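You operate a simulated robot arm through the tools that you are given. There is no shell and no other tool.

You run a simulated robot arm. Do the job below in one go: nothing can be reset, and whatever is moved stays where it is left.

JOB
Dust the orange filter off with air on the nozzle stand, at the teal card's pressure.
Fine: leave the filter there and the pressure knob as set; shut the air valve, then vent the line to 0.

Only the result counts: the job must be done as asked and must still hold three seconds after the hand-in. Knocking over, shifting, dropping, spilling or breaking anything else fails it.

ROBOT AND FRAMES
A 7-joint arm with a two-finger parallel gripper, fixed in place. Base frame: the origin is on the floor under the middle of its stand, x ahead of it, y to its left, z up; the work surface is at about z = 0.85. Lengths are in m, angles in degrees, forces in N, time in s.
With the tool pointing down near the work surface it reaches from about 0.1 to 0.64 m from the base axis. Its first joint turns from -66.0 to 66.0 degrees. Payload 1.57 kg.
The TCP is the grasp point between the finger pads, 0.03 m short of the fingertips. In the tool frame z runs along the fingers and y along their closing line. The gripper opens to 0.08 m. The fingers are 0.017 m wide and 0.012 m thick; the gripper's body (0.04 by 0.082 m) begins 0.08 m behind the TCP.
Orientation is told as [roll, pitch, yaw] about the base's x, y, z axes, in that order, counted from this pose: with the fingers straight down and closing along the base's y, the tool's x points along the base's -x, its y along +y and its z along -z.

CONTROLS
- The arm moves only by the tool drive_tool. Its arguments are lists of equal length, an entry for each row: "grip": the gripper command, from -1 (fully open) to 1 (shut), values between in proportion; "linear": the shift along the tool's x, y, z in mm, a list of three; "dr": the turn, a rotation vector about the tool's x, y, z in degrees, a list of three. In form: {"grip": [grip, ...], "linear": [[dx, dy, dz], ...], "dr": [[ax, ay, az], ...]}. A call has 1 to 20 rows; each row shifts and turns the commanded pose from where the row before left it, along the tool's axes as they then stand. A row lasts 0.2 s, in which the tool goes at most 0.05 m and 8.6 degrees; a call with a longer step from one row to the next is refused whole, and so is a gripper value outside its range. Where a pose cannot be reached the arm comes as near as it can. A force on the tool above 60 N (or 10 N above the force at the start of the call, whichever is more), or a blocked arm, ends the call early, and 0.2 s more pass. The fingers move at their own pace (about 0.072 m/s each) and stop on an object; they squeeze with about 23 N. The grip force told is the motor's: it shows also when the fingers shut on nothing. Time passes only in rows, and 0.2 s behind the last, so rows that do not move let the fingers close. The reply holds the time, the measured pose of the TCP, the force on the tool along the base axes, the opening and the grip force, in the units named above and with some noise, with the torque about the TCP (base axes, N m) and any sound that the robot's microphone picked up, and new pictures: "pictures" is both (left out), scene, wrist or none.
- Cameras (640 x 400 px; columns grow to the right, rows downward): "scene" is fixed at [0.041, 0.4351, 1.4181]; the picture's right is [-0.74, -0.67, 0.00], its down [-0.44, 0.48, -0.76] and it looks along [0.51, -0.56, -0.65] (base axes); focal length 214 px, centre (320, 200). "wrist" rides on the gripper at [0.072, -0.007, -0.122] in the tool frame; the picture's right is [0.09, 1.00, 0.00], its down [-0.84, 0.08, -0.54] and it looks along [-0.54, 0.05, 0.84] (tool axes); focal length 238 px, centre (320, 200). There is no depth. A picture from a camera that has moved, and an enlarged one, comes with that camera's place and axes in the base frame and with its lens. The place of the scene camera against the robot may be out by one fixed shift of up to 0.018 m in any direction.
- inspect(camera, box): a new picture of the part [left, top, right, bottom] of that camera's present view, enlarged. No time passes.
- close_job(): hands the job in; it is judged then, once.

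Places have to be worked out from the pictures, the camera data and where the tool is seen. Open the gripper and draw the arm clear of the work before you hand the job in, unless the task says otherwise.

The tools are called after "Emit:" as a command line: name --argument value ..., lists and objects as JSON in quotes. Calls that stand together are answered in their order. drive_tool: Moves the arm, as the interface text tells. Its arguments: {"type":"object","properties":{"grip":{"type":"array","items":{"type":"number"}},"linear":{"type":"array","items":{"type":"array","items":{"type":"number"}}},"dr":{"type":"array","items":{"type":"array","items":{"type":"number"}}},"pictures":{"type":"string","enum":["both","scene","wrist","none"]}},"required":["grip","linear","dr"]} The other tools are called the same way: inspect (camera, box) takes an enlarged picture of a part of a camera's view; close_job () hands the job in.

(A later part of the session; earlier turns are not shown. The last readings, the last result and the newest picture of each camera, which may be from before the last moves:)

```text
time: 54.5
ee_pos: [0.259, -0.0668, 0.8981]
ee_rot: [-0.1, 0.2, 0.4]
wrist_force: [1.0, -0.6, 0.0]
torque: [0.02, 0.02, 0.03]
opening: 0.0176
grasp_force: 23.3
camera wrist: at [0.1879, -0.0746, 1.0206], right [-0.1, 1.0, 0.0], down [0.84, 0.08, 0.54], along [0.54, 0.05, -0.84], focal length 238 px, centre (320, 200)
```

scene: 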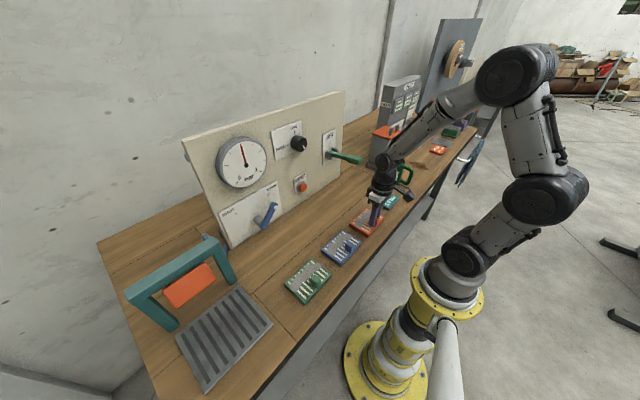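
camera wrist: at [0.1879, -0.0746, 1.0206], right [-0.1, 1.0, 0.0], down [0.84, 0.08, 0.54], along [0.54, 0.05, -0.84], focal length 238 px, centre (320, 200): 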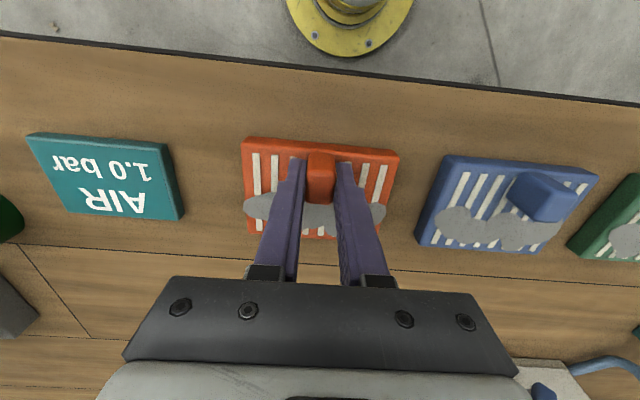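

The grip is firm at 0.0176 m. I lift the filter straight up and check that it hangs level.

Emit:
drive_tool --grip '[1, 1, 1, 1, 1, 1]' --linear '[[0, 0, -8], [0, 0, -20], [0, 0, -35], [0, 0, -40], [0, 0, -40], [0, 0, 0]]' --dr '[[0, 0, 0], [0, 0, 0], [0, 0, 0], [0, 0, 0], [0, 0, 0], [0, 0, 0]]' --pictures "both"

```text
time: 55.9
ee_pos: [0.2589, -0.0672, 1.0433]
ee_rot: [-0.2, 0.0, 0.4]
wrist_force: [1.0, 0.0, -1.0]
torque: [-0.03, 0.02, 0.02]
opening: 0.0175
grasp_force: 22.5
camera wrist: at [0.1878, -0.0742, 1.1649], right [-0.1, 1.0, 0.0], down [0.84, 0.08, 0.54], along [0.54, 0.05, -0.84], focal length 238 px, centre (320, 200)
```

scene: 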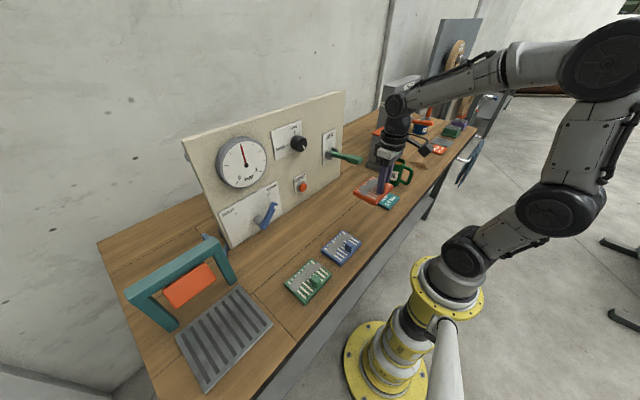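
wrist: 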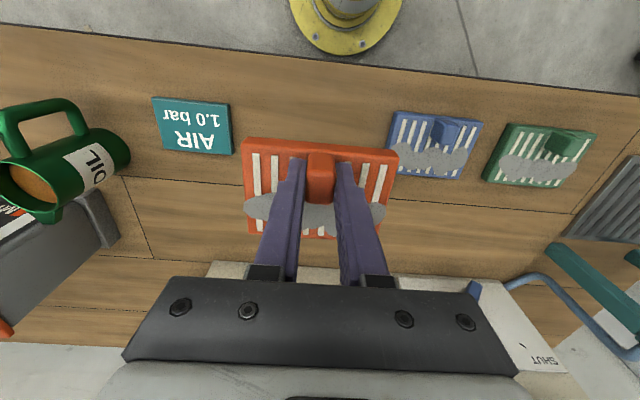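

The filter hangs level and is light. I carry it over to the grille side at (0.27, 0.45, 1.03), staying back from the nozzle.

Emit:
drive_tool --grip '[1, 1, 1, 1, 1, 1, 1, 1, 1, 1, 1, 1, 1, 1, 1, 1, 1, 1]' --linear '[[-0.7, 15, 0.8], [-0.7, 30, 0.8], [-0.7, 32, 0.8], [-0.7, 32, 0.8], [-0.7, 32, 0.8], [-0.7, 32, 0.8], [-0.7, 32, 0.8], [-0.7, 32, 0.8], [-0.7, 32, 0.8], [-0.7, 32, 0.8], [-0.7, 32, 0.8], [-0.7, 32, 0.8], [-0.7, 32, 0.8], [-0.7, 32, 0.8], [-0.7, 32, 0.8], [-0.7, 32, 0.8], [-0.7, 24, 0.8], [0, 0, 0]]' --dr '[[0, 0, 0], [0, 0, 0], [0, 0, 0], [0, 0, 0], [0, 0, 0], [0, 0, 0], [0, 0, 0], [0, 0, 0], [0, 0, 0], [0, 0, 0], [0, 0, 0], [0, 0, 0], [0, 0, 0], [0, 0, 0], [0, 0, 0], [0, 0, 0], [0, 0, 0], [0, 0, 0]]' --pictures "both"

```text
time: 59.7
ee_pos: [0.2691, 0.451, 1.0255]
ee_rot: [-0.2, 0.1, 0.4]
wrist_force: [0.8, 0.3, -1.9]
torque: [-0.01, 0.01, -0.03]
opening: 0.0174
grasp_force: 22.6
camera wrist: at [0.1987, 0.4442, 1.1488], right [-0.1, 1.0, 0.0], down [0.84, 0.08, 0.54], along [0.54, 0.05, -0.84], focal length 238 px, centre (320, 200)
```

scene: 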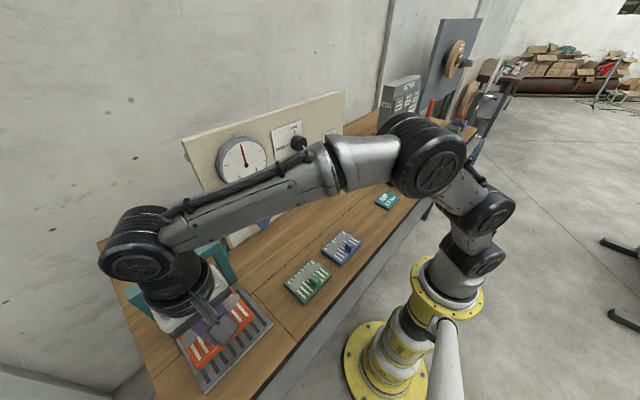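
wrist: 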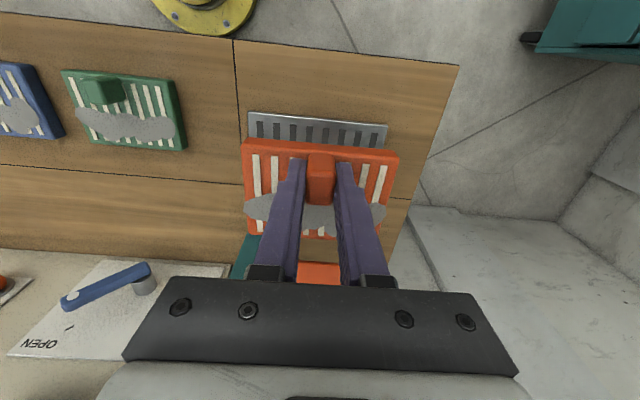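

Over the near part of the grille, the filter's centre y matches the grille's centre at 0.451. I lower to TCP z≈0.925, then slide forward 45 mm to centre it under the nozzle.

Emit:
drive_tool --grip '[1, 1, 1, 1, 1, 1, 1, 1]' --linear '[[0, 0, 30], [0, 0, 40], [0, 0, 30], [0, 0, 0], [-15, 0, 0], [-15, 0, 0], [-15, 0, 0], [0, 0, 0]]' --dr '[[0, 0, 0], [0, 0, 0], [0, 0, 0], [0, 0, 0], [0, 0, 0], [0, 0, 0], [0, 0, 0], [0, 0, 0]]' --pictures "both"

```text
time: 61.5
ee_pos: [0.3158, 0.4503, 0.925]
ee_rot: [-0.1, 0.0, 0.4]
wrist_force: [0.5, -0.8, -0.1]
torque: [0.02, 0.04, 0.01]
opening: 0.0171
grasp_force: 23.0
camera wrist: at [0.2439, 0.4428, 1.0474], right [-0.1, 1.0, 0.0], down [0.84, 0.08, 0.54], along [0.54, 0.05, -0.84], focal length 238 px, centre (320, 200)
```

scene: 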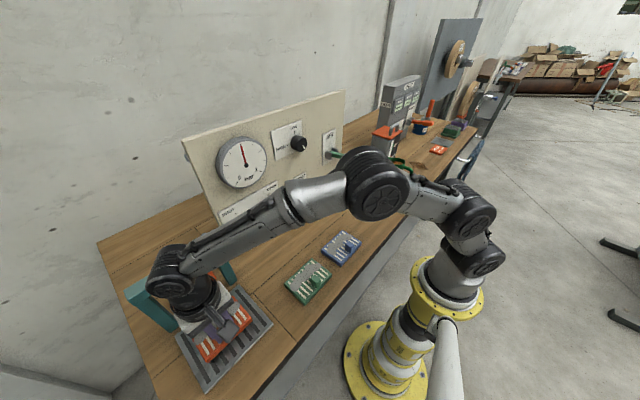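
wrist: 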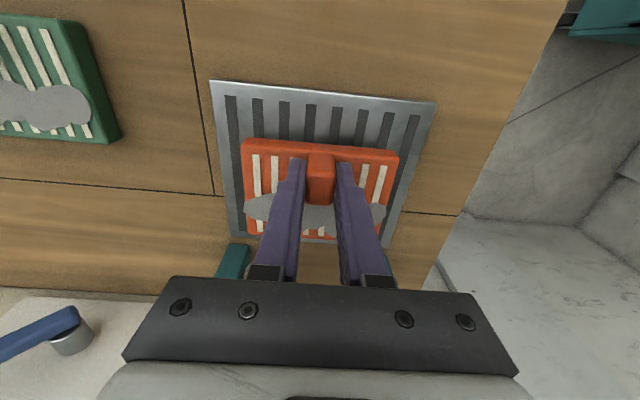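

Centred over the grille. I lower gently, watching the force.

Emit:
drive_tool --grip '[1, 1, 1, 1]' --linear '[[0, 0, 8], [0, 0, 5], [0, 0, 3], [0, 0, 0]]' --dr '[[0, 0, 0], [0, 0, 0], [0, 0, 0], [0, 0, 0]]' --pictures "wrist"

```text
time: 62.5
ee_pos: [0.3146, 0.45, 0.9101]
ee_rot: [-0.1, 0.0, 0.4]
wrist_force: [-0.3, 0.0, -0.8]
torque: [-0.04, 0.05, -0.01]
opening: 0.0172
grasp_force: 23.2
camera wrist: at [0.2434, 0.4436, 1.0323], right [-0.1, 1.0, 0.0], down [0.84, 0.08, 0.54], along [0.54, 0.05, -0.84], focal length 238 px, centre (320, 200)
```

wrist: 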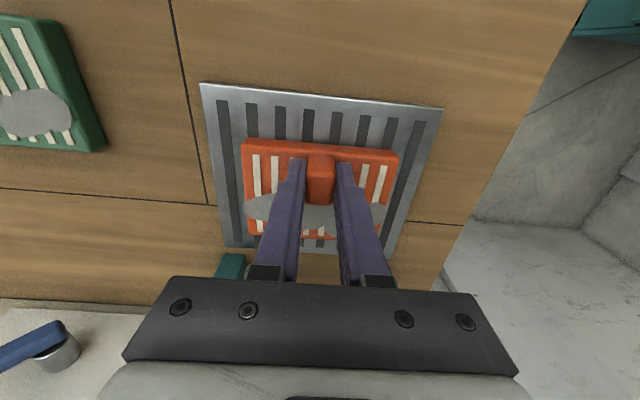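

No contact yet. I go down in 2 mm steps.

Emit:
drive_tool --grip '[1, 1, 1]' --linear '[[0, 0, 2], [0, 0, 2], [0, 0, 0]]' --dr '[[0, 0, 0], [0, 0, 0], [0, 0, 0]]' --pictures "none"

```text
time: 63.3
ee_pos: [0.3139, 0.4502, 0.9066]
ee_rot: [-0.1, -0.1, 0.5]
wrist_force: [-0.5, -1.6, 1.2]
torque: [0.07, -0.1, -0.01]
opening: 0.0173
grasp_force: 22.8
```

Emit:
drive_tool --grip '[1, 1, 1]' --linear '[[0, 0, 1.5], [0, 0, 1], [0, 0, 0]]' --dr '[[0, 0, 0], [0, 0, 0], [0, 0, 0]]' --pictures "both"

```text
time: 64.1
ee_pos: [0.3144, 0.4506, 0.9051]
ee_rot: [0.1, -0.1, 0.4]
wrist_force: [-5.3, -3.2, 20.1]
torque: [-0.25, 0.27, 0.02]
opening: 0.0173
grasp_force: 23.1
camera wrist: at [0.2435, 0.4432, 1.0281], right [-0.1, 1.0, 0.0], down [0.84, 0.08, 0.54], along [0.54, 0.06, -0.84], focal length 238 px, centre (320, 200)
```

scene: 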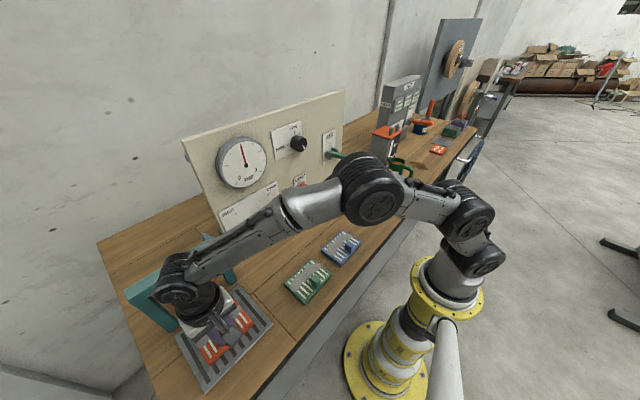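
wrist: 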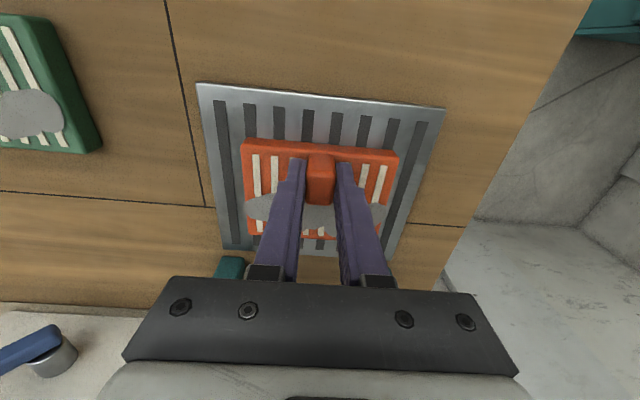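

Firm contact, with the filter centred on the grille. I ease off 1 mm, open the fingers and rise straight up.

Emit:
drive_tool --grip '[1, 0.2, -0.3, -0.3, -0.3, -0.3, -0.3, -0.3, -0.3]' --linear '[[0, 0, -1], [0, 0, 0], [0, 0, 0], [0, 0, 0], [0, 0, -15], [0, 0, -30], [0, 0, -40], [0, 0, -40], [0, 0, 0]]' --dr '[[0, 0, 0], [0, 0, 0], [0, 0, 0], [0, 0, 0], [0, 0, 0], [0, 0, 0], [0, 0, 0], [0, 0, 0], [0, 0, 0]]' --pictures "both"

```text
time: 66.1
ee_pos: [0.3152, 0.4522, 1.0297]
ee_rot: [-0.1, 0.2, 0.4]
wrist_force: [-0.2, -0.8, -0.4]
torque: [0.03, 0.0, -0.02]
opening: 0.0519
grasp_force: 0.0
camera wrist: at [0.2447, 0.4446, 1.1519], right [-0.1, 1.0, 0.0], down [0.84, 0.08, 0.54], along [0.54, 0.05, -0.84], focal length 238 px, centre (320, 200)
```

scene: 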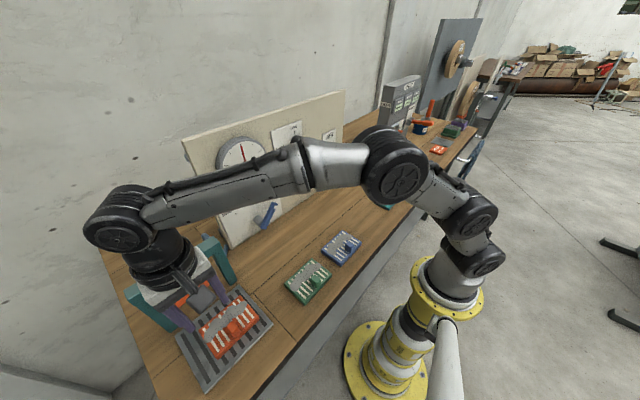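
wrist: 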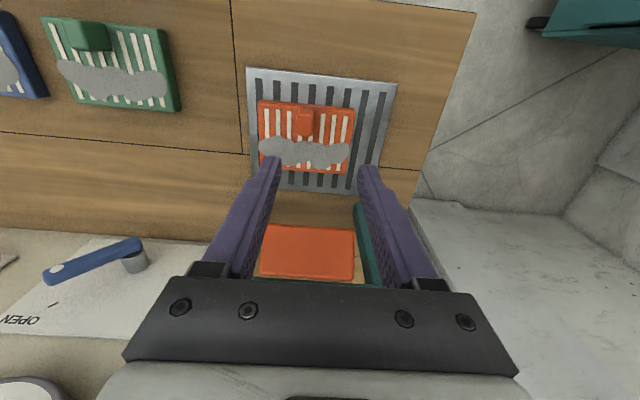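

The filter sits centred on the grille, dust side toward the nozzle. Next is the AIR lever: I back away, rise and cross over to view the lever from above.

Emit:
drive_tool --grip '[0.5, 1, 1, 1, 1, 1, 1, 1, 1, 1, 1, 1, 1, 1, 1, 1, 1, 1]' --linear '[[20, 0, -33], [20, 0, -33], [10, 0, -34], [-2, -40, 0], [-2, -42, 0], [-2, -42, 0], [-2, -42, 0], [-2, -42, 0], [-2, -42, 0], [-2, -42, 0], [-2, -42, 0], [-2, -42, 0], [-2, -42, 0], [-2, -42, 0], [-2, -42, 0], [-2, -42, 0], [-2, -24, 0], [0, 0, 0]]' --dr '[[0, 0, 0], [0, 0, 0], [0, 0, 0], [0, 0, 0], [0, 0, 0], [0, 0, 0], [0, 0, 0], [0, 0, 0], [0, 0, 0], [0, 0, 0], [0, 0, 0], [0, 0, 0], [0, 0, 0], [0, 0, 0], [0, 0, 0], [0, 0, 0], [0, 0, 0], [0, 0, 0]]' --pictures "both"

Emit:
inspect --camera "scene" --box '[150, 250, 300, 390]'

Emit:
inspect --camera "scene" --box '[310, 110, 390, 190]'

```text
time: 69.9
ee_pos: [0.2964, -0.1177, 1.1305]
ee_rot: [-0.1, -0.1, 0.4]
wrist_force: [0.1, 0.5, 0.0]
torque: [0.01, -0.02, 0.0]
opening: 0.0
grasp_force: 20.9
camera wrist: at [0.2253, -0.1249, 1.252], right [-0.1, 1.0, 0.0], down [0.84, 0.08, 0.54], along [0.54, 0.05, -0.84], focal length 238 px, centre (320, 200)
```

scene: 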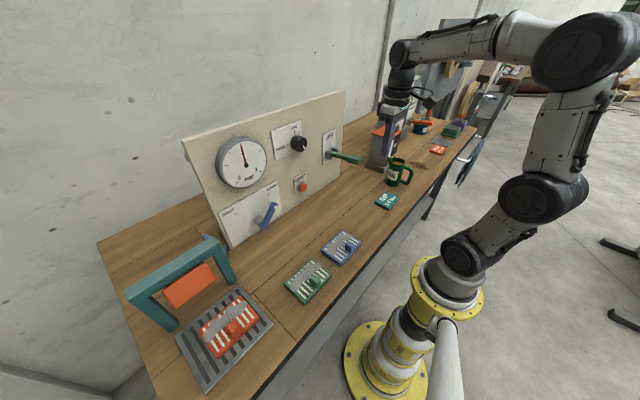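
wrist: 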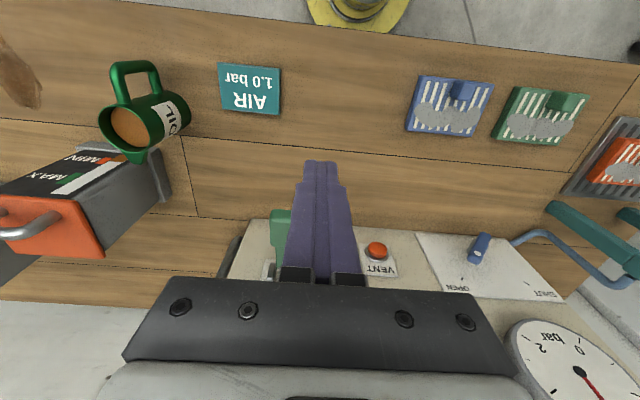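

```text
2.86 times, centred on (225, 320) of scene
camera zoom: at [0.041, 0.4351, 1.4181], right [-0.74, -0.67, 0.0], down [-0.44, 0.48, -0.76], along [0.51, -0.56, -0.65], focal length 613 px, centre (591, -143)
```

zoom: 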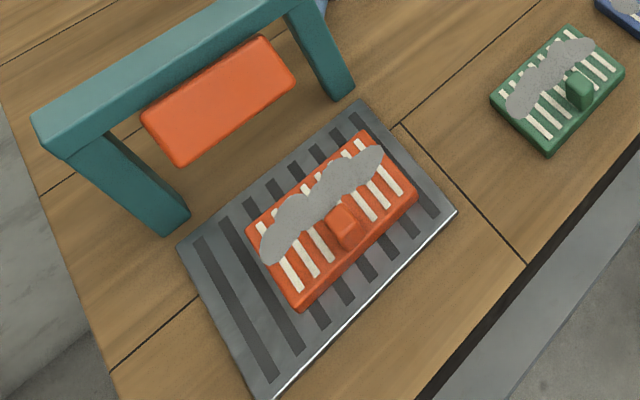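

```text
5.00 times, centred on (350, 150) of scene
camera zoom: at [0.041, 0.4351, 1.4181], right [-0.74, -0.67, 0.0], down [-0.44, 0.48, -0.76], along [0.51, -0.56, -0.65], focal length 1072 px, centre (170, 450)
```

zoom: 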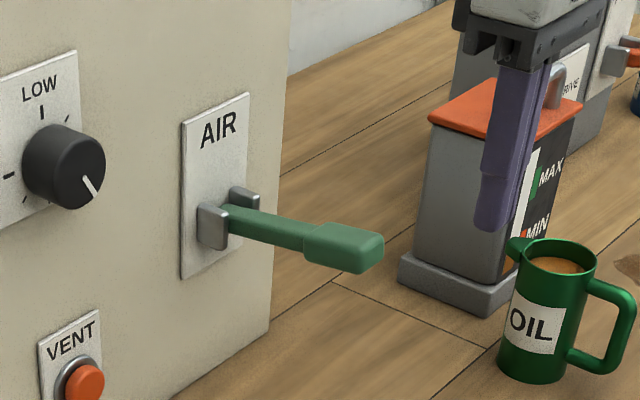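

The filter is well placed on the grille. I put the lever's grip end near (0.387, -0.155, 1.03), rising slightly from a pivot at (0.53, -0.155, 1.00). I position the shut fingertips above the grip end.

Emit:
drive_tool --grip '[1, 1, 1, 1, 1]' --linear '[[-36, -12.5, 8], [-36, -12.5, 8], [-34, -12, 8], [0, 0, 14], [0, 0, 0]]' --dr '[[0, 0, 0], [0, 0, 0], [0, 0, 0], [0, 0, 0], [0, 0, 0]]' --pictures "both"

Emit:
inspect --camera "scene" --box '[310, 110, 390, 190]'

```text
time: 71.1
ee_pos: [0.4019, -0.1546, 1.0892]
ee_rot: [0.0, 0.0, 0.4]
wrist_force: [-0.4, 0.1, 0.4]
torque: [0.02, 0.0, -0.02]
opening: 0.0
grasp_force: 21.4
camera wrist: at [0.331, -0.1617, 1.2123], right [-0.1, 1.0, 0.0], down [0.84, 0.08, 0.54], along [0.54, 0.05, -0.84], focal length 238 px, centre (320, 200)
```

scene: 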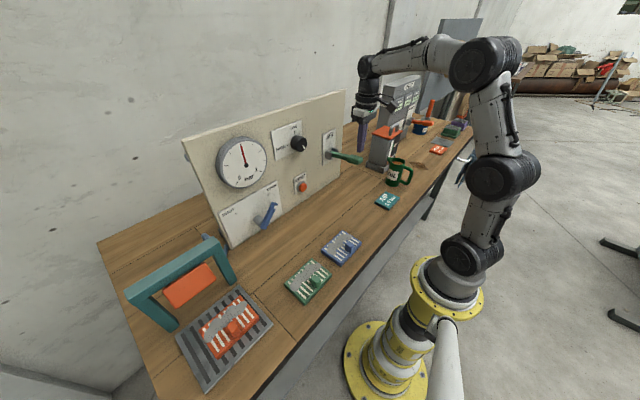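
wrist: 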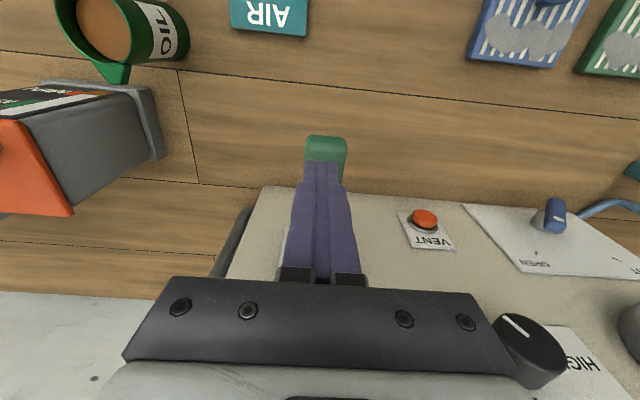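

```text
5.00 times, centred on (350, 150) of scene
camera zoom: at [0.041, 0.4351, 1.4181], right [-0.74, -0.67, 0.0], down [-0.44, 0.48, -0.76], along [0.51, -0.56, -0.65], focal length 1072 px, centre (170, 450)
```

zoom: 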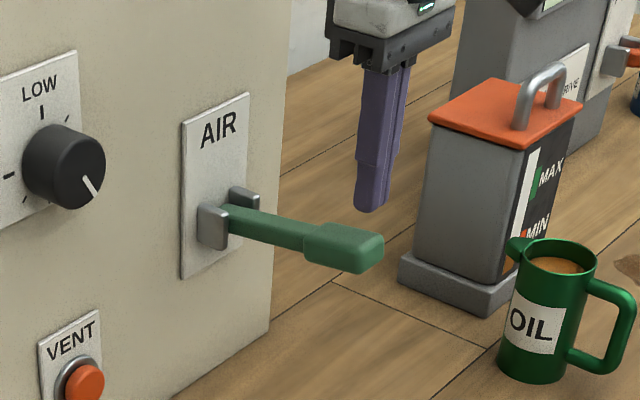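

The fingers sit squarely above the lever's grip. I press down in small steps, watching force, sound and the gauge.

Emit:
drive_tool --grip '[1, 1, 1, 1, 1, 1]' --linear '[[0, 0, 8], [0, 0, 8], [0, 0, 8], [0, 0, 8], [0, 0, 8], [0, 0, 0]]' --dr '[[0, 0, 0], [0, 0, 0], [0, 0, 0], [0, 0, 0], [0, 0, 0], [0, 0, 0]]' --pictures "both"

Emit:
inspect --camera "scene" --box '[150, 250, 300, 390]'

Emit:
inspect --camera "scene" --box '[200, 100, 390, 210]'

```text
time: 72.5
ee_pos: [0.4013, -0.1538, 1.0524]
ee_rot: [-0.1, 0.0, 0.4]
wrist_force: [-0.3, -1.1, 1.8]
torque: [-0.09, 0.01, 0.05]
opening: 0.0
grasp_force: 21.3
camera wrist: at [0.3303, -0.1605, 1.1746], right [-0.1, 1.0, 0.0], down [0.84, 0.08, 0.54], along [0.54, 0.05, -0.84], focal length 238 px, centre (320, 200)
```

scene: 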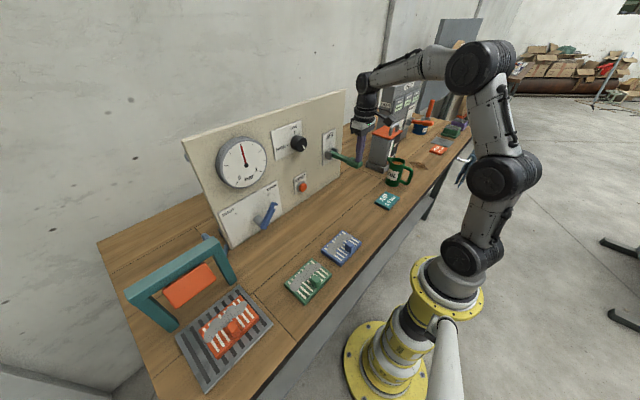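
wrist: 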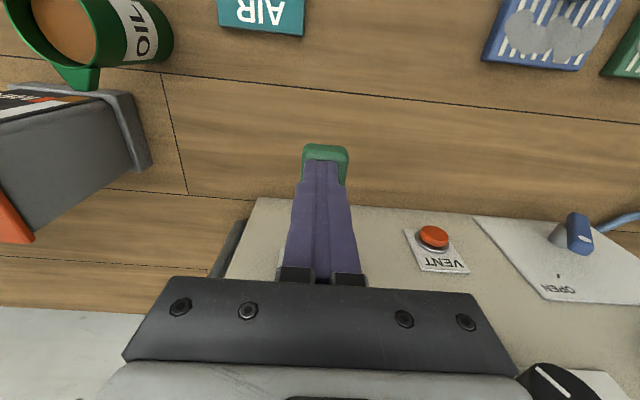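

```text
2.86 times, centred on (225, 320) of scene
camera zoom: at [0.041, 0.435, 1.4181], right [-0.74, -0.67, 0.0], down [-0.44, 0.48, -0.76], along [0.51, -0.56, -0.65], focal length 613 px, centre (591, -143)
```

zoom: 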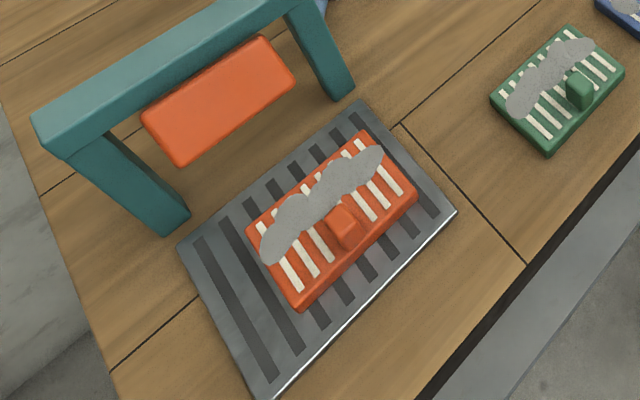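

```text
3.37 times, centred on (295, 155) of scene
camera zoom: at [0.041, 0.435, 1.4181], right [-0.74, -0.67, 0.0], down [-0.44, 0.48, -0.76], along [0.51, -0.56, -0.65], focal length 722 px, centre (404, 352)
```

zoom: 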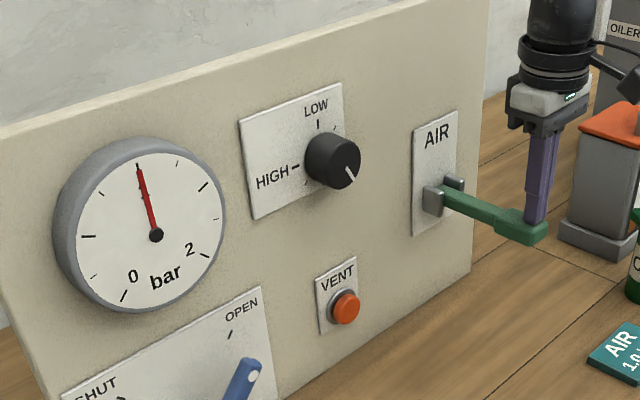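

The lever moves down easily and no air is flowing yet. I keep pressing.

Emit:
drive_tool --grip '[1, 1, 1, 1, 1, 1]' --linear '[[0, 0, 8], [0, 0, 8], [0, 0, 8], [0, 0, 8], [0, 0, 8], [0, 0, 0]]' --dr '[[0, 0, 0], [0, 0, 0], [0, 0, 0], [0, 0, 0], [0, 0, 0], [0, 0, 0]]' --pictures "both"

Emit:
inspect --camera "scene" --box '[150, 250, 300, 390]'

Emit:
inspect --camera "scene" --box '[200, 100, 390, 210]'

```text
time: 73.9
ee_pos: [0.4031, -0.1534, 1.0126]
ee_rot: [-0.1, 0.0, 0.4]
wrist_force: [0.0, 0.5, 4.5]
torque: [0.05, -0.09, 0.0]
opening: 0.0002
grasp_force: 21.0
camera wrist: at [0.3316, -0.1611, 1.134], right [-0.1, 1.0, 0.0], down [0.84, 0.08, 0.54], along [0.54, 0.05, -0.84], focal length 238 px, centre (320, 200)
```

scene: 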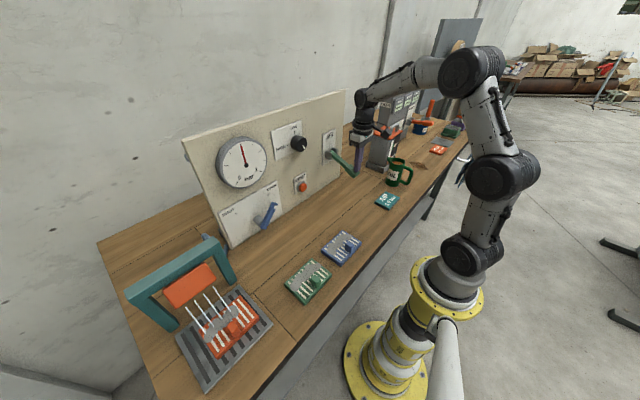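
wrist: 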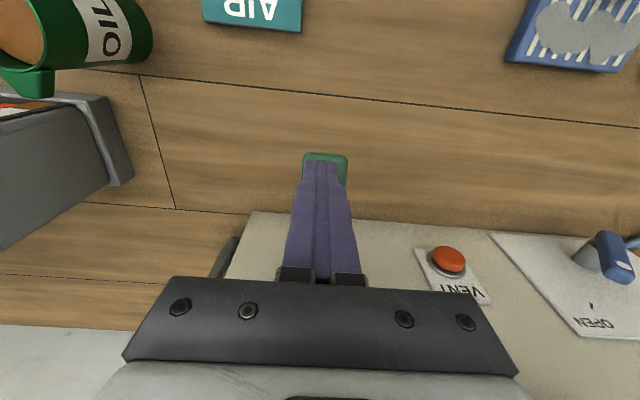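

```text
2.86 times, centred on (225, 320) of scene
camera zoom: at [0.0409, 0.4351, 1.4181], right [-0.74, -0.67, 0.0], down [-0.44, 0.48, -0.76], along [0.51, -0.56, -0.65], focal length 613 px, centre (591, -143)
```

zoom: 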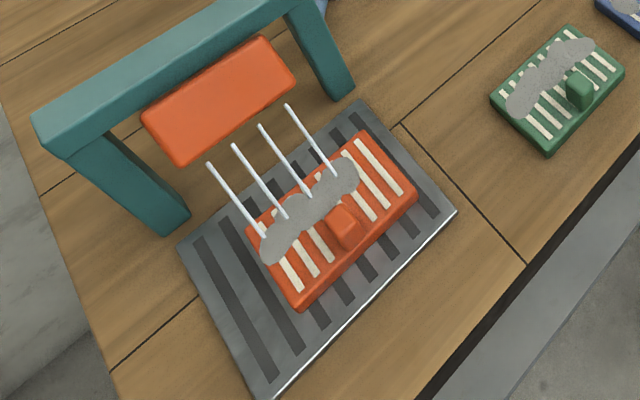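

```text
3.37 times, centred on (295, 155) of scene
camera zoom: at [0.0409, 0.4351, 1.4181], right [-0.74, -0.67, 0.0], down [-0.44, 0.48, -0.76], along [0.51, -0.56, -0.65], focal length 722 px, centre (404, 352)
```

zoom: 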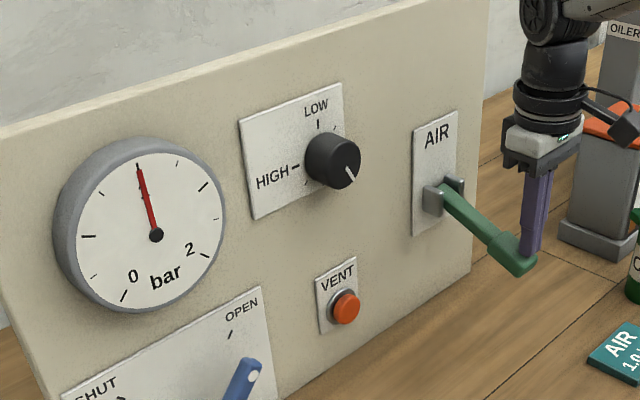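

Air is blowing from the nozzle and dust is leaving the filter, with the gauge at 1.0. I hold the lever here and wait.

Emit:
drive_tool --grip '[1, 1, 1, 1, 1, 1, 1, 1, 1, 1]' --linear '[[0, 0, 0], [0, 0, 0], [0, 0, 0], [0, 0, 0], [0, 0, 0], [0, 0, 0], [0, 0, 0], [0, 0, 0], [0, 0, 0], [0, 0, 0]]' --dr '[[0, 0, 0], [0, 0, 0], [0, 0, 0], [0, 0, 0], [0, 0, 0], [0, 0, 0], [0, 0, 0], [0, 0, 0], [0, 0, 0], [0, 0, 0]]' --pictures "scene"

Emit:
inspect --camera "scene" --box '[150, 250, 300, 390]'

Emit:
inspect --camera "scene" --box '[200, 100, 390, 210]'

```text
time: 76.1
ee_pos: [0.4021, -0.1535, 1.0122]
ee_rot: [-0.1, 0.0, 0.5]
wrist_force: [0.3, -0.4, 4.8]
torque: [-0.01, -0.05, -0.01]
opening: 0.0
grasp_force: 21.5
```

scene: 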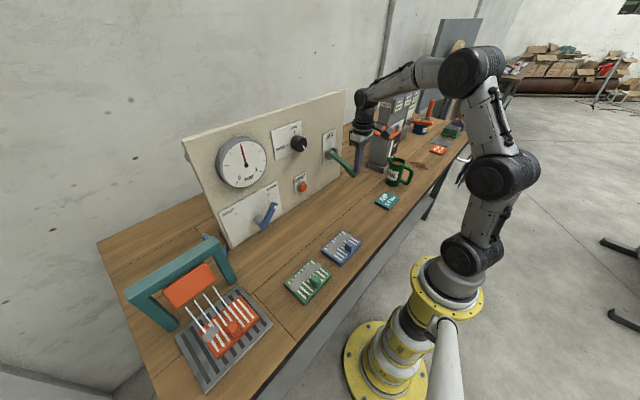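

```text
2.86 times, centred on (225, 320) of scene
camera zoom: at [0.0409, 0.4351, 1.4181], right [-0.74, -0.67, 0.0], down [-0.44, 0.48, -0.76], along [0.51, -0.56, -0.65], focal length 613 px, centre (591, -143)
```

zoom: 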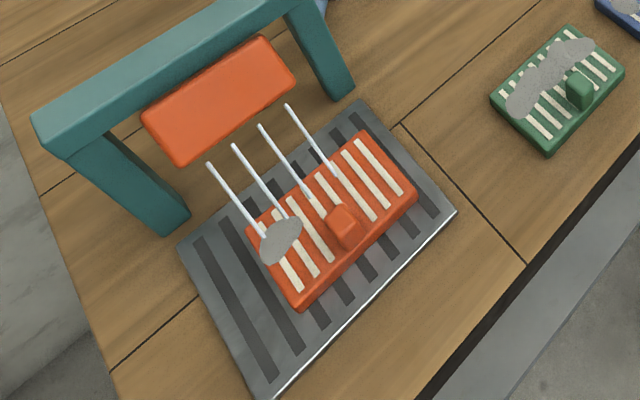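

```text
3.37 times, centred on (295, 155) of scene
camera zoom: at [0.0409, 0.4351, 1.4181], right [-0.74, -0.67, 0.0], down [-0.44, 0.48, -0.76], along [0.51, -0.56, -0.65], focal length 722 px, centre (404, 352)
```

zoom: 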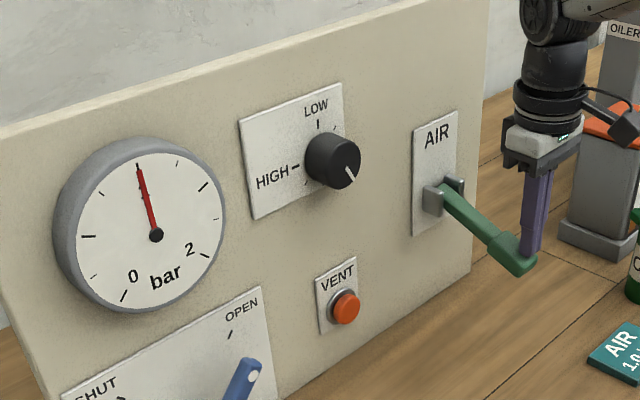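

Most of the dust is gone and one patch is left. I keep holding.

Emit:
drive_tool --grip '[1, 1, 1, 1, 1, 1, 1]' --linear '[[0, 0, 0], [0, 0, 0], [0, 0, 0], [0, 0, 0], [0, 0, 0], [0, 0, 0], [0, 0, 0]]' --dr '[[0, 0, 0], [0, 0, 0], [0, 0, 0], [0, 0, 0], [0, 0, 0], [0, 0, 0], [0, 0, 0]]' --pictures "scene"

Emit:
inspect --camera "scene" --box '[150, 250, 300, 390]'

```text
time: 77.7
ee_pos: [0.403, -0.1541, 1.0113]
ee_rot: [-0.2, 0.0, 0.4]
wrist_force: [0.1, -1.0, 4.3]
torque: [-0.03, -0.06, 0.0]
opening: 0.0
grasp_force: 22.0
```

scene: 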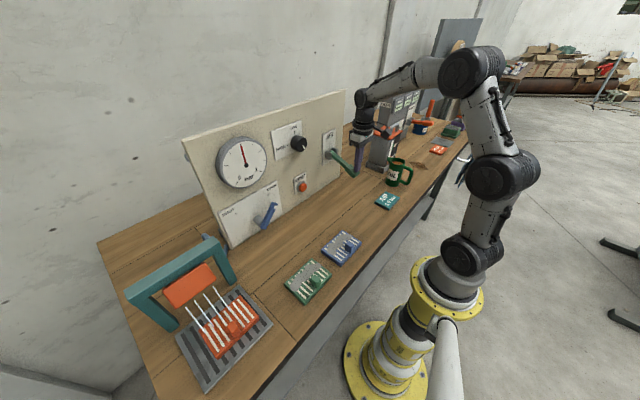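

```text
2.86 times, centred on (225, 320) of scene
camera zoom: at [0.0409, 0.4351, 1.4181], right [-0.74, -0.67, 0.0], down [-0.44, 0.48, -0.76], along [0.51, -0.56, -0.65], focal length 613 px, centre (591, -143)
```

zoom: 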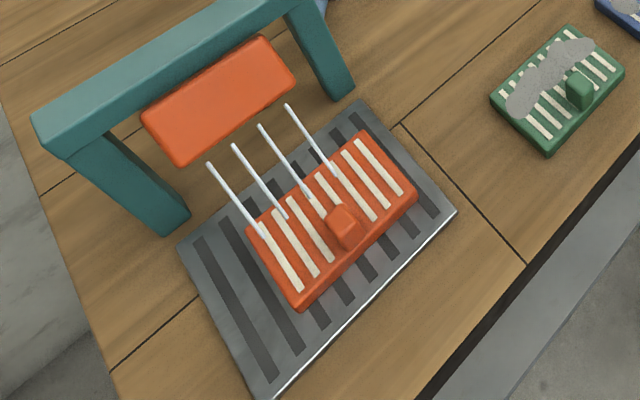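

The filter is clean. I hold for half a second more for margin, then lift the fingers off and see whether the lever springs back.

Emit:
drive_tool --grip '[1, 1, 1, 1, 1, 1, 1, 1, 1]' --linear '[[0, 0, 0], [0, 0, 0], [0, 0, 0], [0, 0, -20], [0, 0, -30], [0, 0, -40], [0, 0, -20], [0, 0, 0], [0, 0, 0]]' --dr '[[0, 0, 0], [0, 0, 0], [0, 0, 0], [0, 0, 0], [0, 0, 0], [0, 0, 0], [0, 0, 0], [0, 0, 0], [0, 0, 0]]' --pictures "both"

Emit:
inspect --camera "scene" --box '[150, 250, 300, 390]'

Emit:
inspect --camera "scene" --box '[200, 100, 390, 210]'

```text
time: 79.7
ee_pos: [0.4023, -0.1514, 1.1217]
ee_rot: [-0.1, 0.2, 0.3]
wrist_force: [-0.2, 0.7, 0.3]
torque: [-0.01, 0.0, -0.04]
opening: 0.0001
grasp_force: 21.3
camera wrist: at [0.3316, -0.1589, 1.2438], right [-0.1, 1.0, 0.0], down [0.84, 0.08, 0.54], along [0.54, 0.05, -0.84], focal length 238 px, centre (320, 200)
```

scene: 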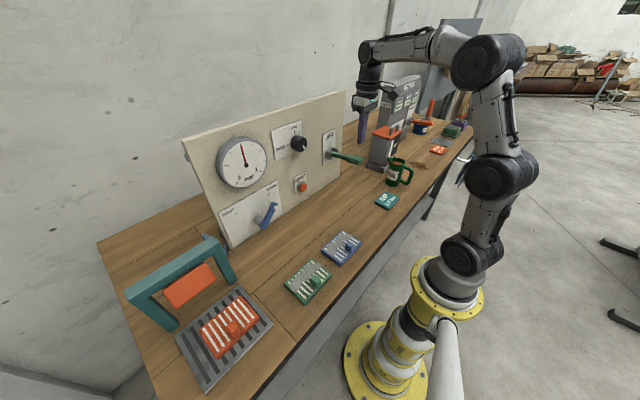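
wrist: 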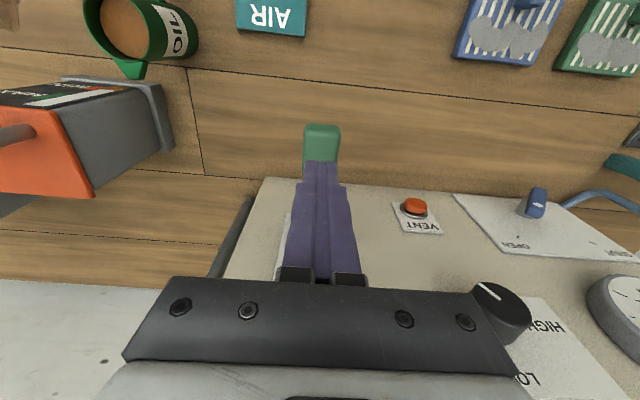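

```text
2.86 times, centred on (225, 320) of scene
camera zoom: at [0.041, 0.4351, 1.4181], right [-0.74, -0.67, 0.0], down [-0.44, 0.48, -0.76], along [0.51, -0.56, -0.65], focal length 613 px, centre (591, -143)
```

zoom: 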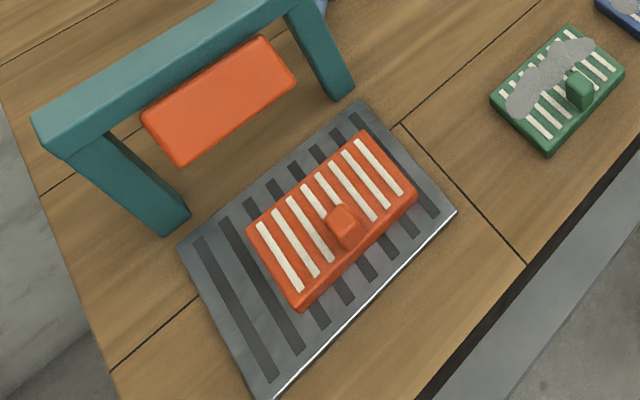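

```text
3.37 times, centred on (295, 155) of scene
camera zoom: at [0.041, 0.4351, 1.4181], right [-0.74, -0.67, 0.0], down [-0.44, 0.48, -0.76], along [0.51, -0.56, -0.65], focal length 722 px, centre (404, 352)
```

zoom: 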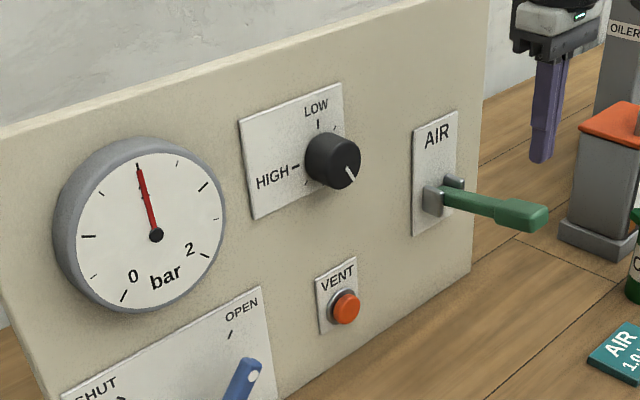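

The lever has sprung back, the jets have stopped and the filter is clean. Next I shut the valve: I swing round to the valve side and pitch the tool to -75° with the fingers open.

Emit:
drive_tool --grip '[1, 1, 1, 0, -1, -1, -1, -1, -1, -1, -1, -1, -1, -1, -1, -1, -1, -1, -1, -1]' --linear '[[33, 0, 0], [33, 0, 0], [33, 0, 0], [0, 43, 4], [0, 43, 4], [0, 43, 4], [0, 43, 4], [0, 43, 4], [0, 43, 4], [0, 43, 4], [0, 0, 0], [0, 0, 0], [0, 0, 0], [0, 0, 0], [0, 0, 0], [0, 0, 0], [0, 0, 0], [0, 0, 0], [0, 0, 0], [0, 0, 0]]' --dr '[[0, 0, 0], [0, 0, 0], [0, 0, 0], [0, 0, 0], [0, 0, 0], [0, 0, 0], [0, 0, 0], [0, 0, 0], [0, 0, 0], [0, 0, 0], [0, -8.33, 0], [0, -8.33, 0], [0, -8.33, 0], [0, -8.33, 0], [0, -8.33, 0], [0, -8.33, 0], [0, -8.33, 0], [0, -8.33, 0], [0, -8.33, 0], [0, 0, 0]]' --pictures "both"

```text
time: 83.9
ee_pos: [0.3014, 0.1456, 1.0937]
ee_rot: [-0.3, -75.0, 0.7]
wrist_force: [0.4, 0.5, 0.0]
torque: [0.02, -0.03, -0.03]
opening: 0.0799
grasp_force: 0.1
camera wrist: at [0.1657, 0.1382, 1.0566], right [-0.03, 1.0, -0.09], down [-0.31, 0.08, 0.95], along [0.95, 0.06, 0.3], focal length 238 px, centre (320, 200)
```

scene: 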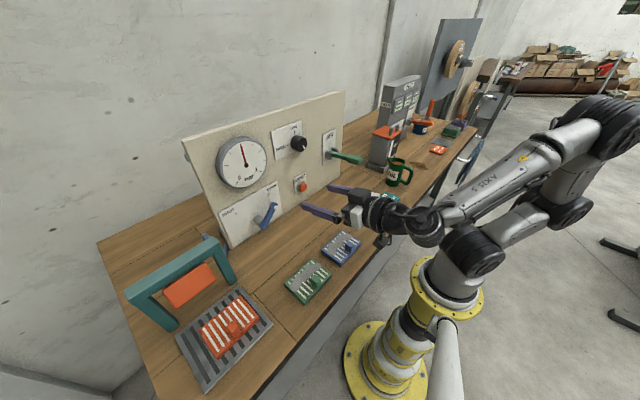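
wrist: 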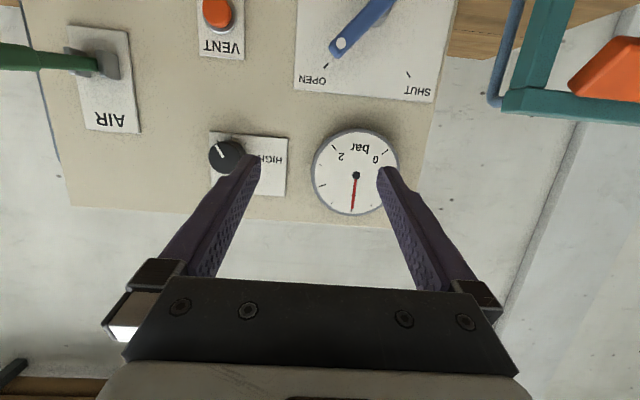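

I move down in front of the valve handle at (0.42, 0.162, 0.97).

Emit:
drive_tool --grip '[-1, -1, -1, -1, -1]' --linear '[[22.2, 4, 36.8], [22.2, 4, 36.8], [22.2, 4, 36.8], [22.2, 4, 36.8], [0, 0, 0]]' --dr '[[0, 0, 0], [0, 0, 0], [0, 0, 0], [0, 0, 0], [0, 0, 0]]' --pictures "both"

```text
time: 85.1
ee_pos: [0.4181, 0.1651, 0.9724]
ee_rot: [-0.4, -74.9, 0.7]
wrist_force: [0.1, 0.6, -0.4]
torque: [0.01, 0.0, 0.0]
opening: 0.0798
grasp_force: 0.1
camera wrist: at [0.2826, 0.1571, 0.9347], right [-0.03, 1.0, -0.09], down [-0.31, 0.08, 0.95], along [0.95, 0.06, 0.3], focal length 238 px, centre (320, 200)
```

scene: 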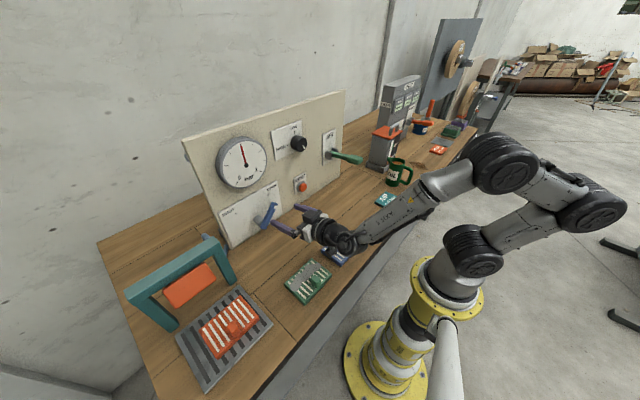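
wrist: 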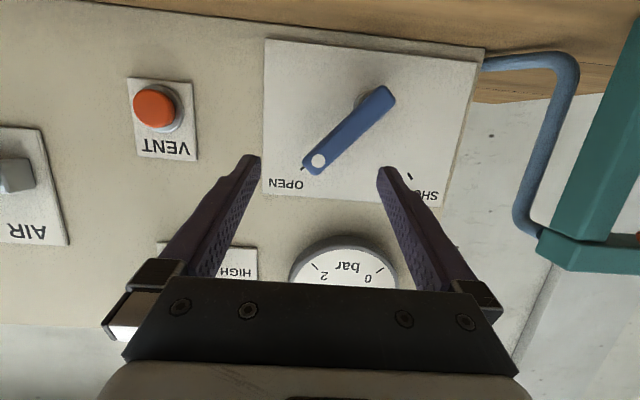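

The handle lies between the open fingers ahead, its dot at about (0.166, 0.963). I advance so the fingers straddle it.

Emit:
drive_tool --grip '[-1, -1, -1]' --linear '[[-3.2, 0, 31.3], [-3.2, 0, 31.3], [0, 0, 0]]' --dr '[[0, 0, 0], [0, 0, 0], [0, 0, 0]]' --pictures "wrist"

```text
time: 85.9
ee_pos: [0.4817, 0.1647, 0.9627]
ee_rot: [-0.5, -74.9, 0.9]
wrist_force: [0.3, 0.1, 0.4]
torque: [0.0, 0.0, -0.04]
opening: 0.0799
grasp_force: 0.0
camera wrist: at [0.3466, 0.1564, 0.9247], right [-0.03, 1.0, -0.09], down [-0.31, 0.08, 0.95], along [0.95, 0.06, 0.3], focal length 238 px, centre (320, 200)
```

wrist: 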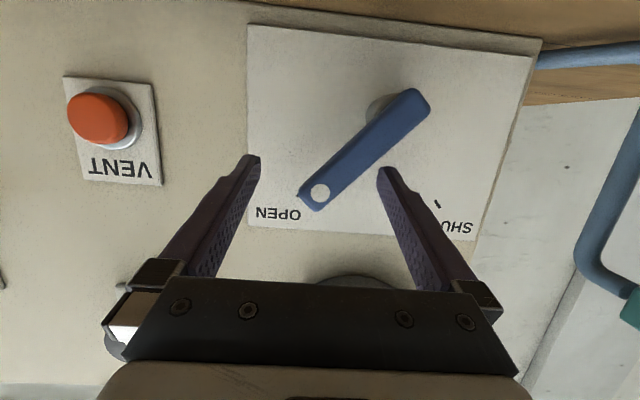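

Straddled. I push toward +y with the right finger's inner face, turning the handle back toward SHUT.

Emit:
drive_tool --grip '[-1, -1, -1, -1, -1, -1, -1, -1, -1]' --linear '[[0, 10, 0], [0, 10, 0], [0, 10, 0], [0, 10, 0], [0, 10, 0], [0, 10, 0], [0, 10, 0], [0, 10, 0], [0, 0, 0]]' --dr '[[0, 0, 0], [0, 0, 0], [0, 0, 0], [0, 0, 0], [0, 0, 0], [0, 0, 0], [0, 0, 0], [0, 0, 0], [0, 0, 0]]' --pictures "both"

```text
time: 87.9
ee_pos: [0.4818, 0.2443, 0.959]
ee_rot: [-0.5, -74.9, 0.8]
wrist_force: [0.7, -0.5, -0.1]
torque: [0.04, 0.0, 0.01]
opening: 0.0802
grasp_force: 0.0
camera wrist: at [0.3451, 0.2369, 0.9219], right [-0.03, 1.0, -0.09], down [-0.31, 0.08, 0.95], along [0.95, 0.06, 0.3], focal length 238 px, centre (320, 200)
```

scene: 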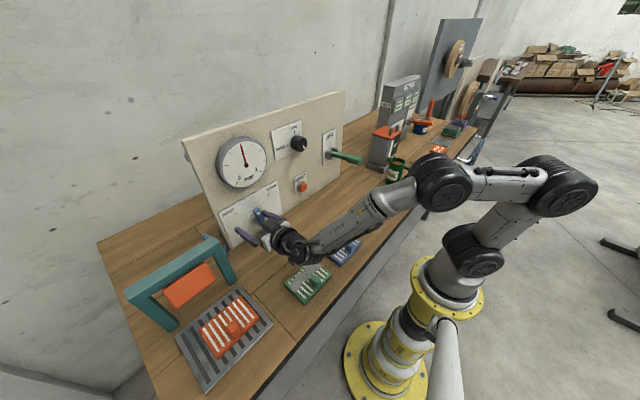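
wrist: 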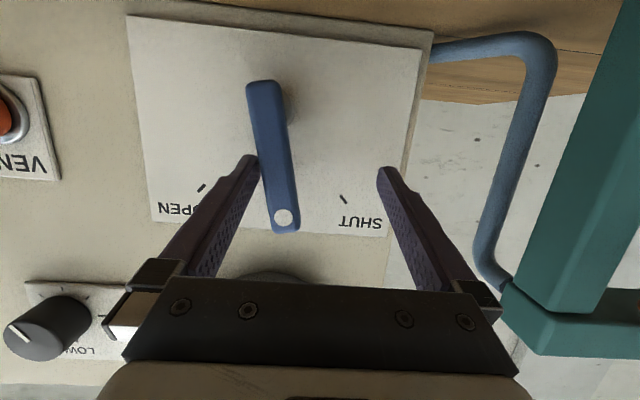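

The handle is just past upright. To keep clear of the gantry I narrow the opening, which also nudges the handle, and then push on to the SHUT stop.

Emit:
drive_tool --grip '[-0.7, -0.4, -0.4, -0.4, -0.4, -0.4]' --linear '[[0, 0, 0], [0, 0, 0], [0, 5, 0], [0, 5, 0], [0, 5, 0], [0, 0, 0]]' --dr '[[0, 0, 0], [0, 0, 0], [0, 0, 0], [0, 0, 0], [0, 0, 0], [0, 0, 0]]' --pictures "wrist"

```text
time: 89.3
ee_pos: [0.4817, 0.2572, 0.9603]
ee_rot: [-0.4, -75.1, 0.6]
wrist_force: [4.7, -11.7, 4.0]
torque: [-0.28, -0.11, -0.16]
opening: 0.066
grasp_force: 5.0
camera wrist: at [0.3456, 0.2492, 0.9221], right [-0.03, 1.0, -0.09], down [-0.31, 0.08, 0.95], along [0.95, 0.05, 0.3], focal length 238 px, centre (320, 200)
```

wrist: 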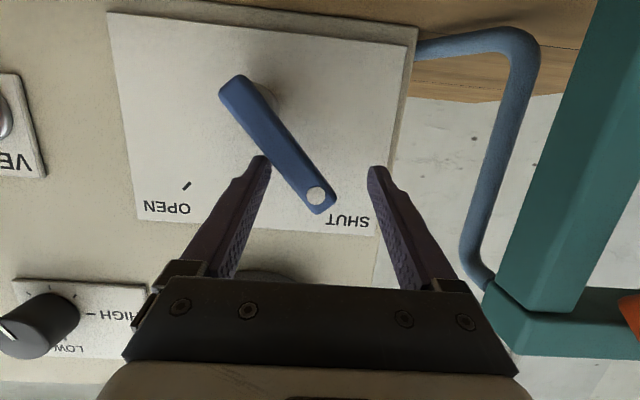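

The handle is back at its SHUT stop, with a side force of 12 N and the dot at the original angle. I release, retreat, shut the fingers and move in front of the VENT button near (0.522, 0.009, 0.935).

Emit:
drive_tool --grip '[-0.4, -0.4, -0.4, -0.4, 1, 1, 1, 1, 1, 1, 1]' --linear '[[0, -7, 0], [0, -5, 0], [10.35, 0, -38.6], [10.35, 0, -38.6], [2.4, -39.3, 0.65], [2.4, -39.3, 0.65], [2.4, -39.3, 0.65], [2.4, -39.3, 0.65], [2.4, -39.3, 0.65], [2.4, -39.3, 0.65], [0, 0, 0]]' --dr '[[0, 0, 0], [0, 0, 0], [0, 0, 0], [0, 0, 0], [0, 0, 0], [0, 0, 0], [0, 0, 0], [0, 0, 0], [0, 0, 0], [0, 0, 0], [0, 0, 0]]' --pictures "both"

Emit:
inspect --camera "scene" --box '[200, 120, 340, 240]'

```text
time: 91.7
ee_pos: [0.408, 0.0426, 0.9583]
ee_rot: [0.0, -76.0, 0.0]
wrist_force: [-0.2, 10.5, 51.9]
torque: [0.62, 8.02, -1.56]
opening: 0.0
grasp_force: 21.4
out of reach, approached as far as the arm can: row 10
camera wrist: at [0.2738, 0.035, 0.9183], right [-0.02, 1.0, -0.09], down [-0.32, 0.08, 0.94], along [0.95, 0.05, 0.32], focal length 238 px, centre (320, 200)
```

scene: 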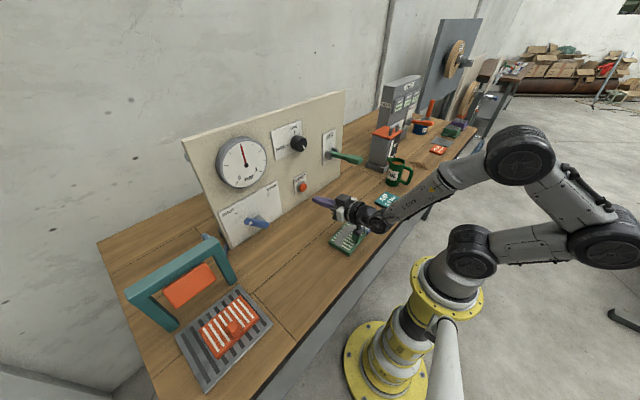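
wrist: 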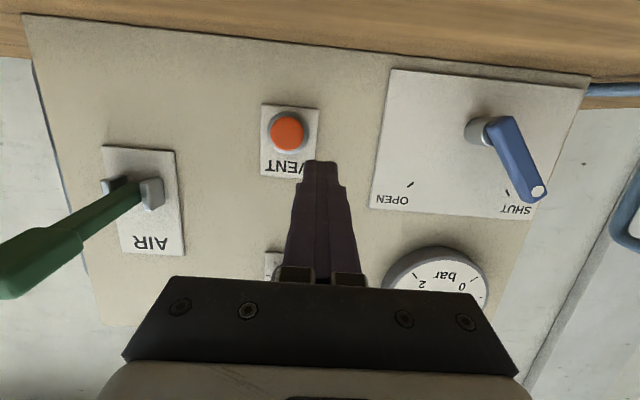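

```text
3.33 times, centred on (270, 180) of scene
camera zoom: at [0.0406, 0.4352, 1.4181], right [-0.74, -0.67, 0.0], down [-0.43, 0.48, -0.76], along [0.51, -0.56, -0.65], focal length 715 px, centre (487, 267)
```

zoom: 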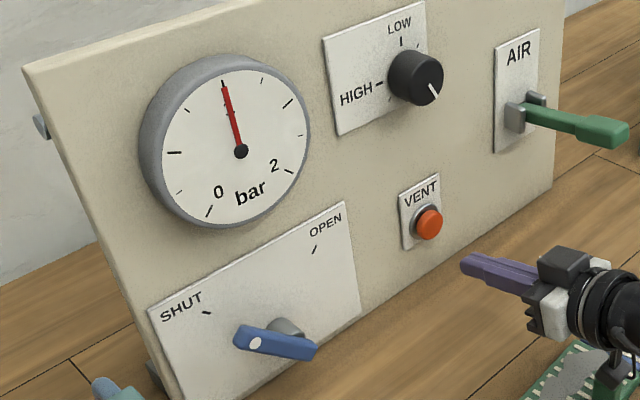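

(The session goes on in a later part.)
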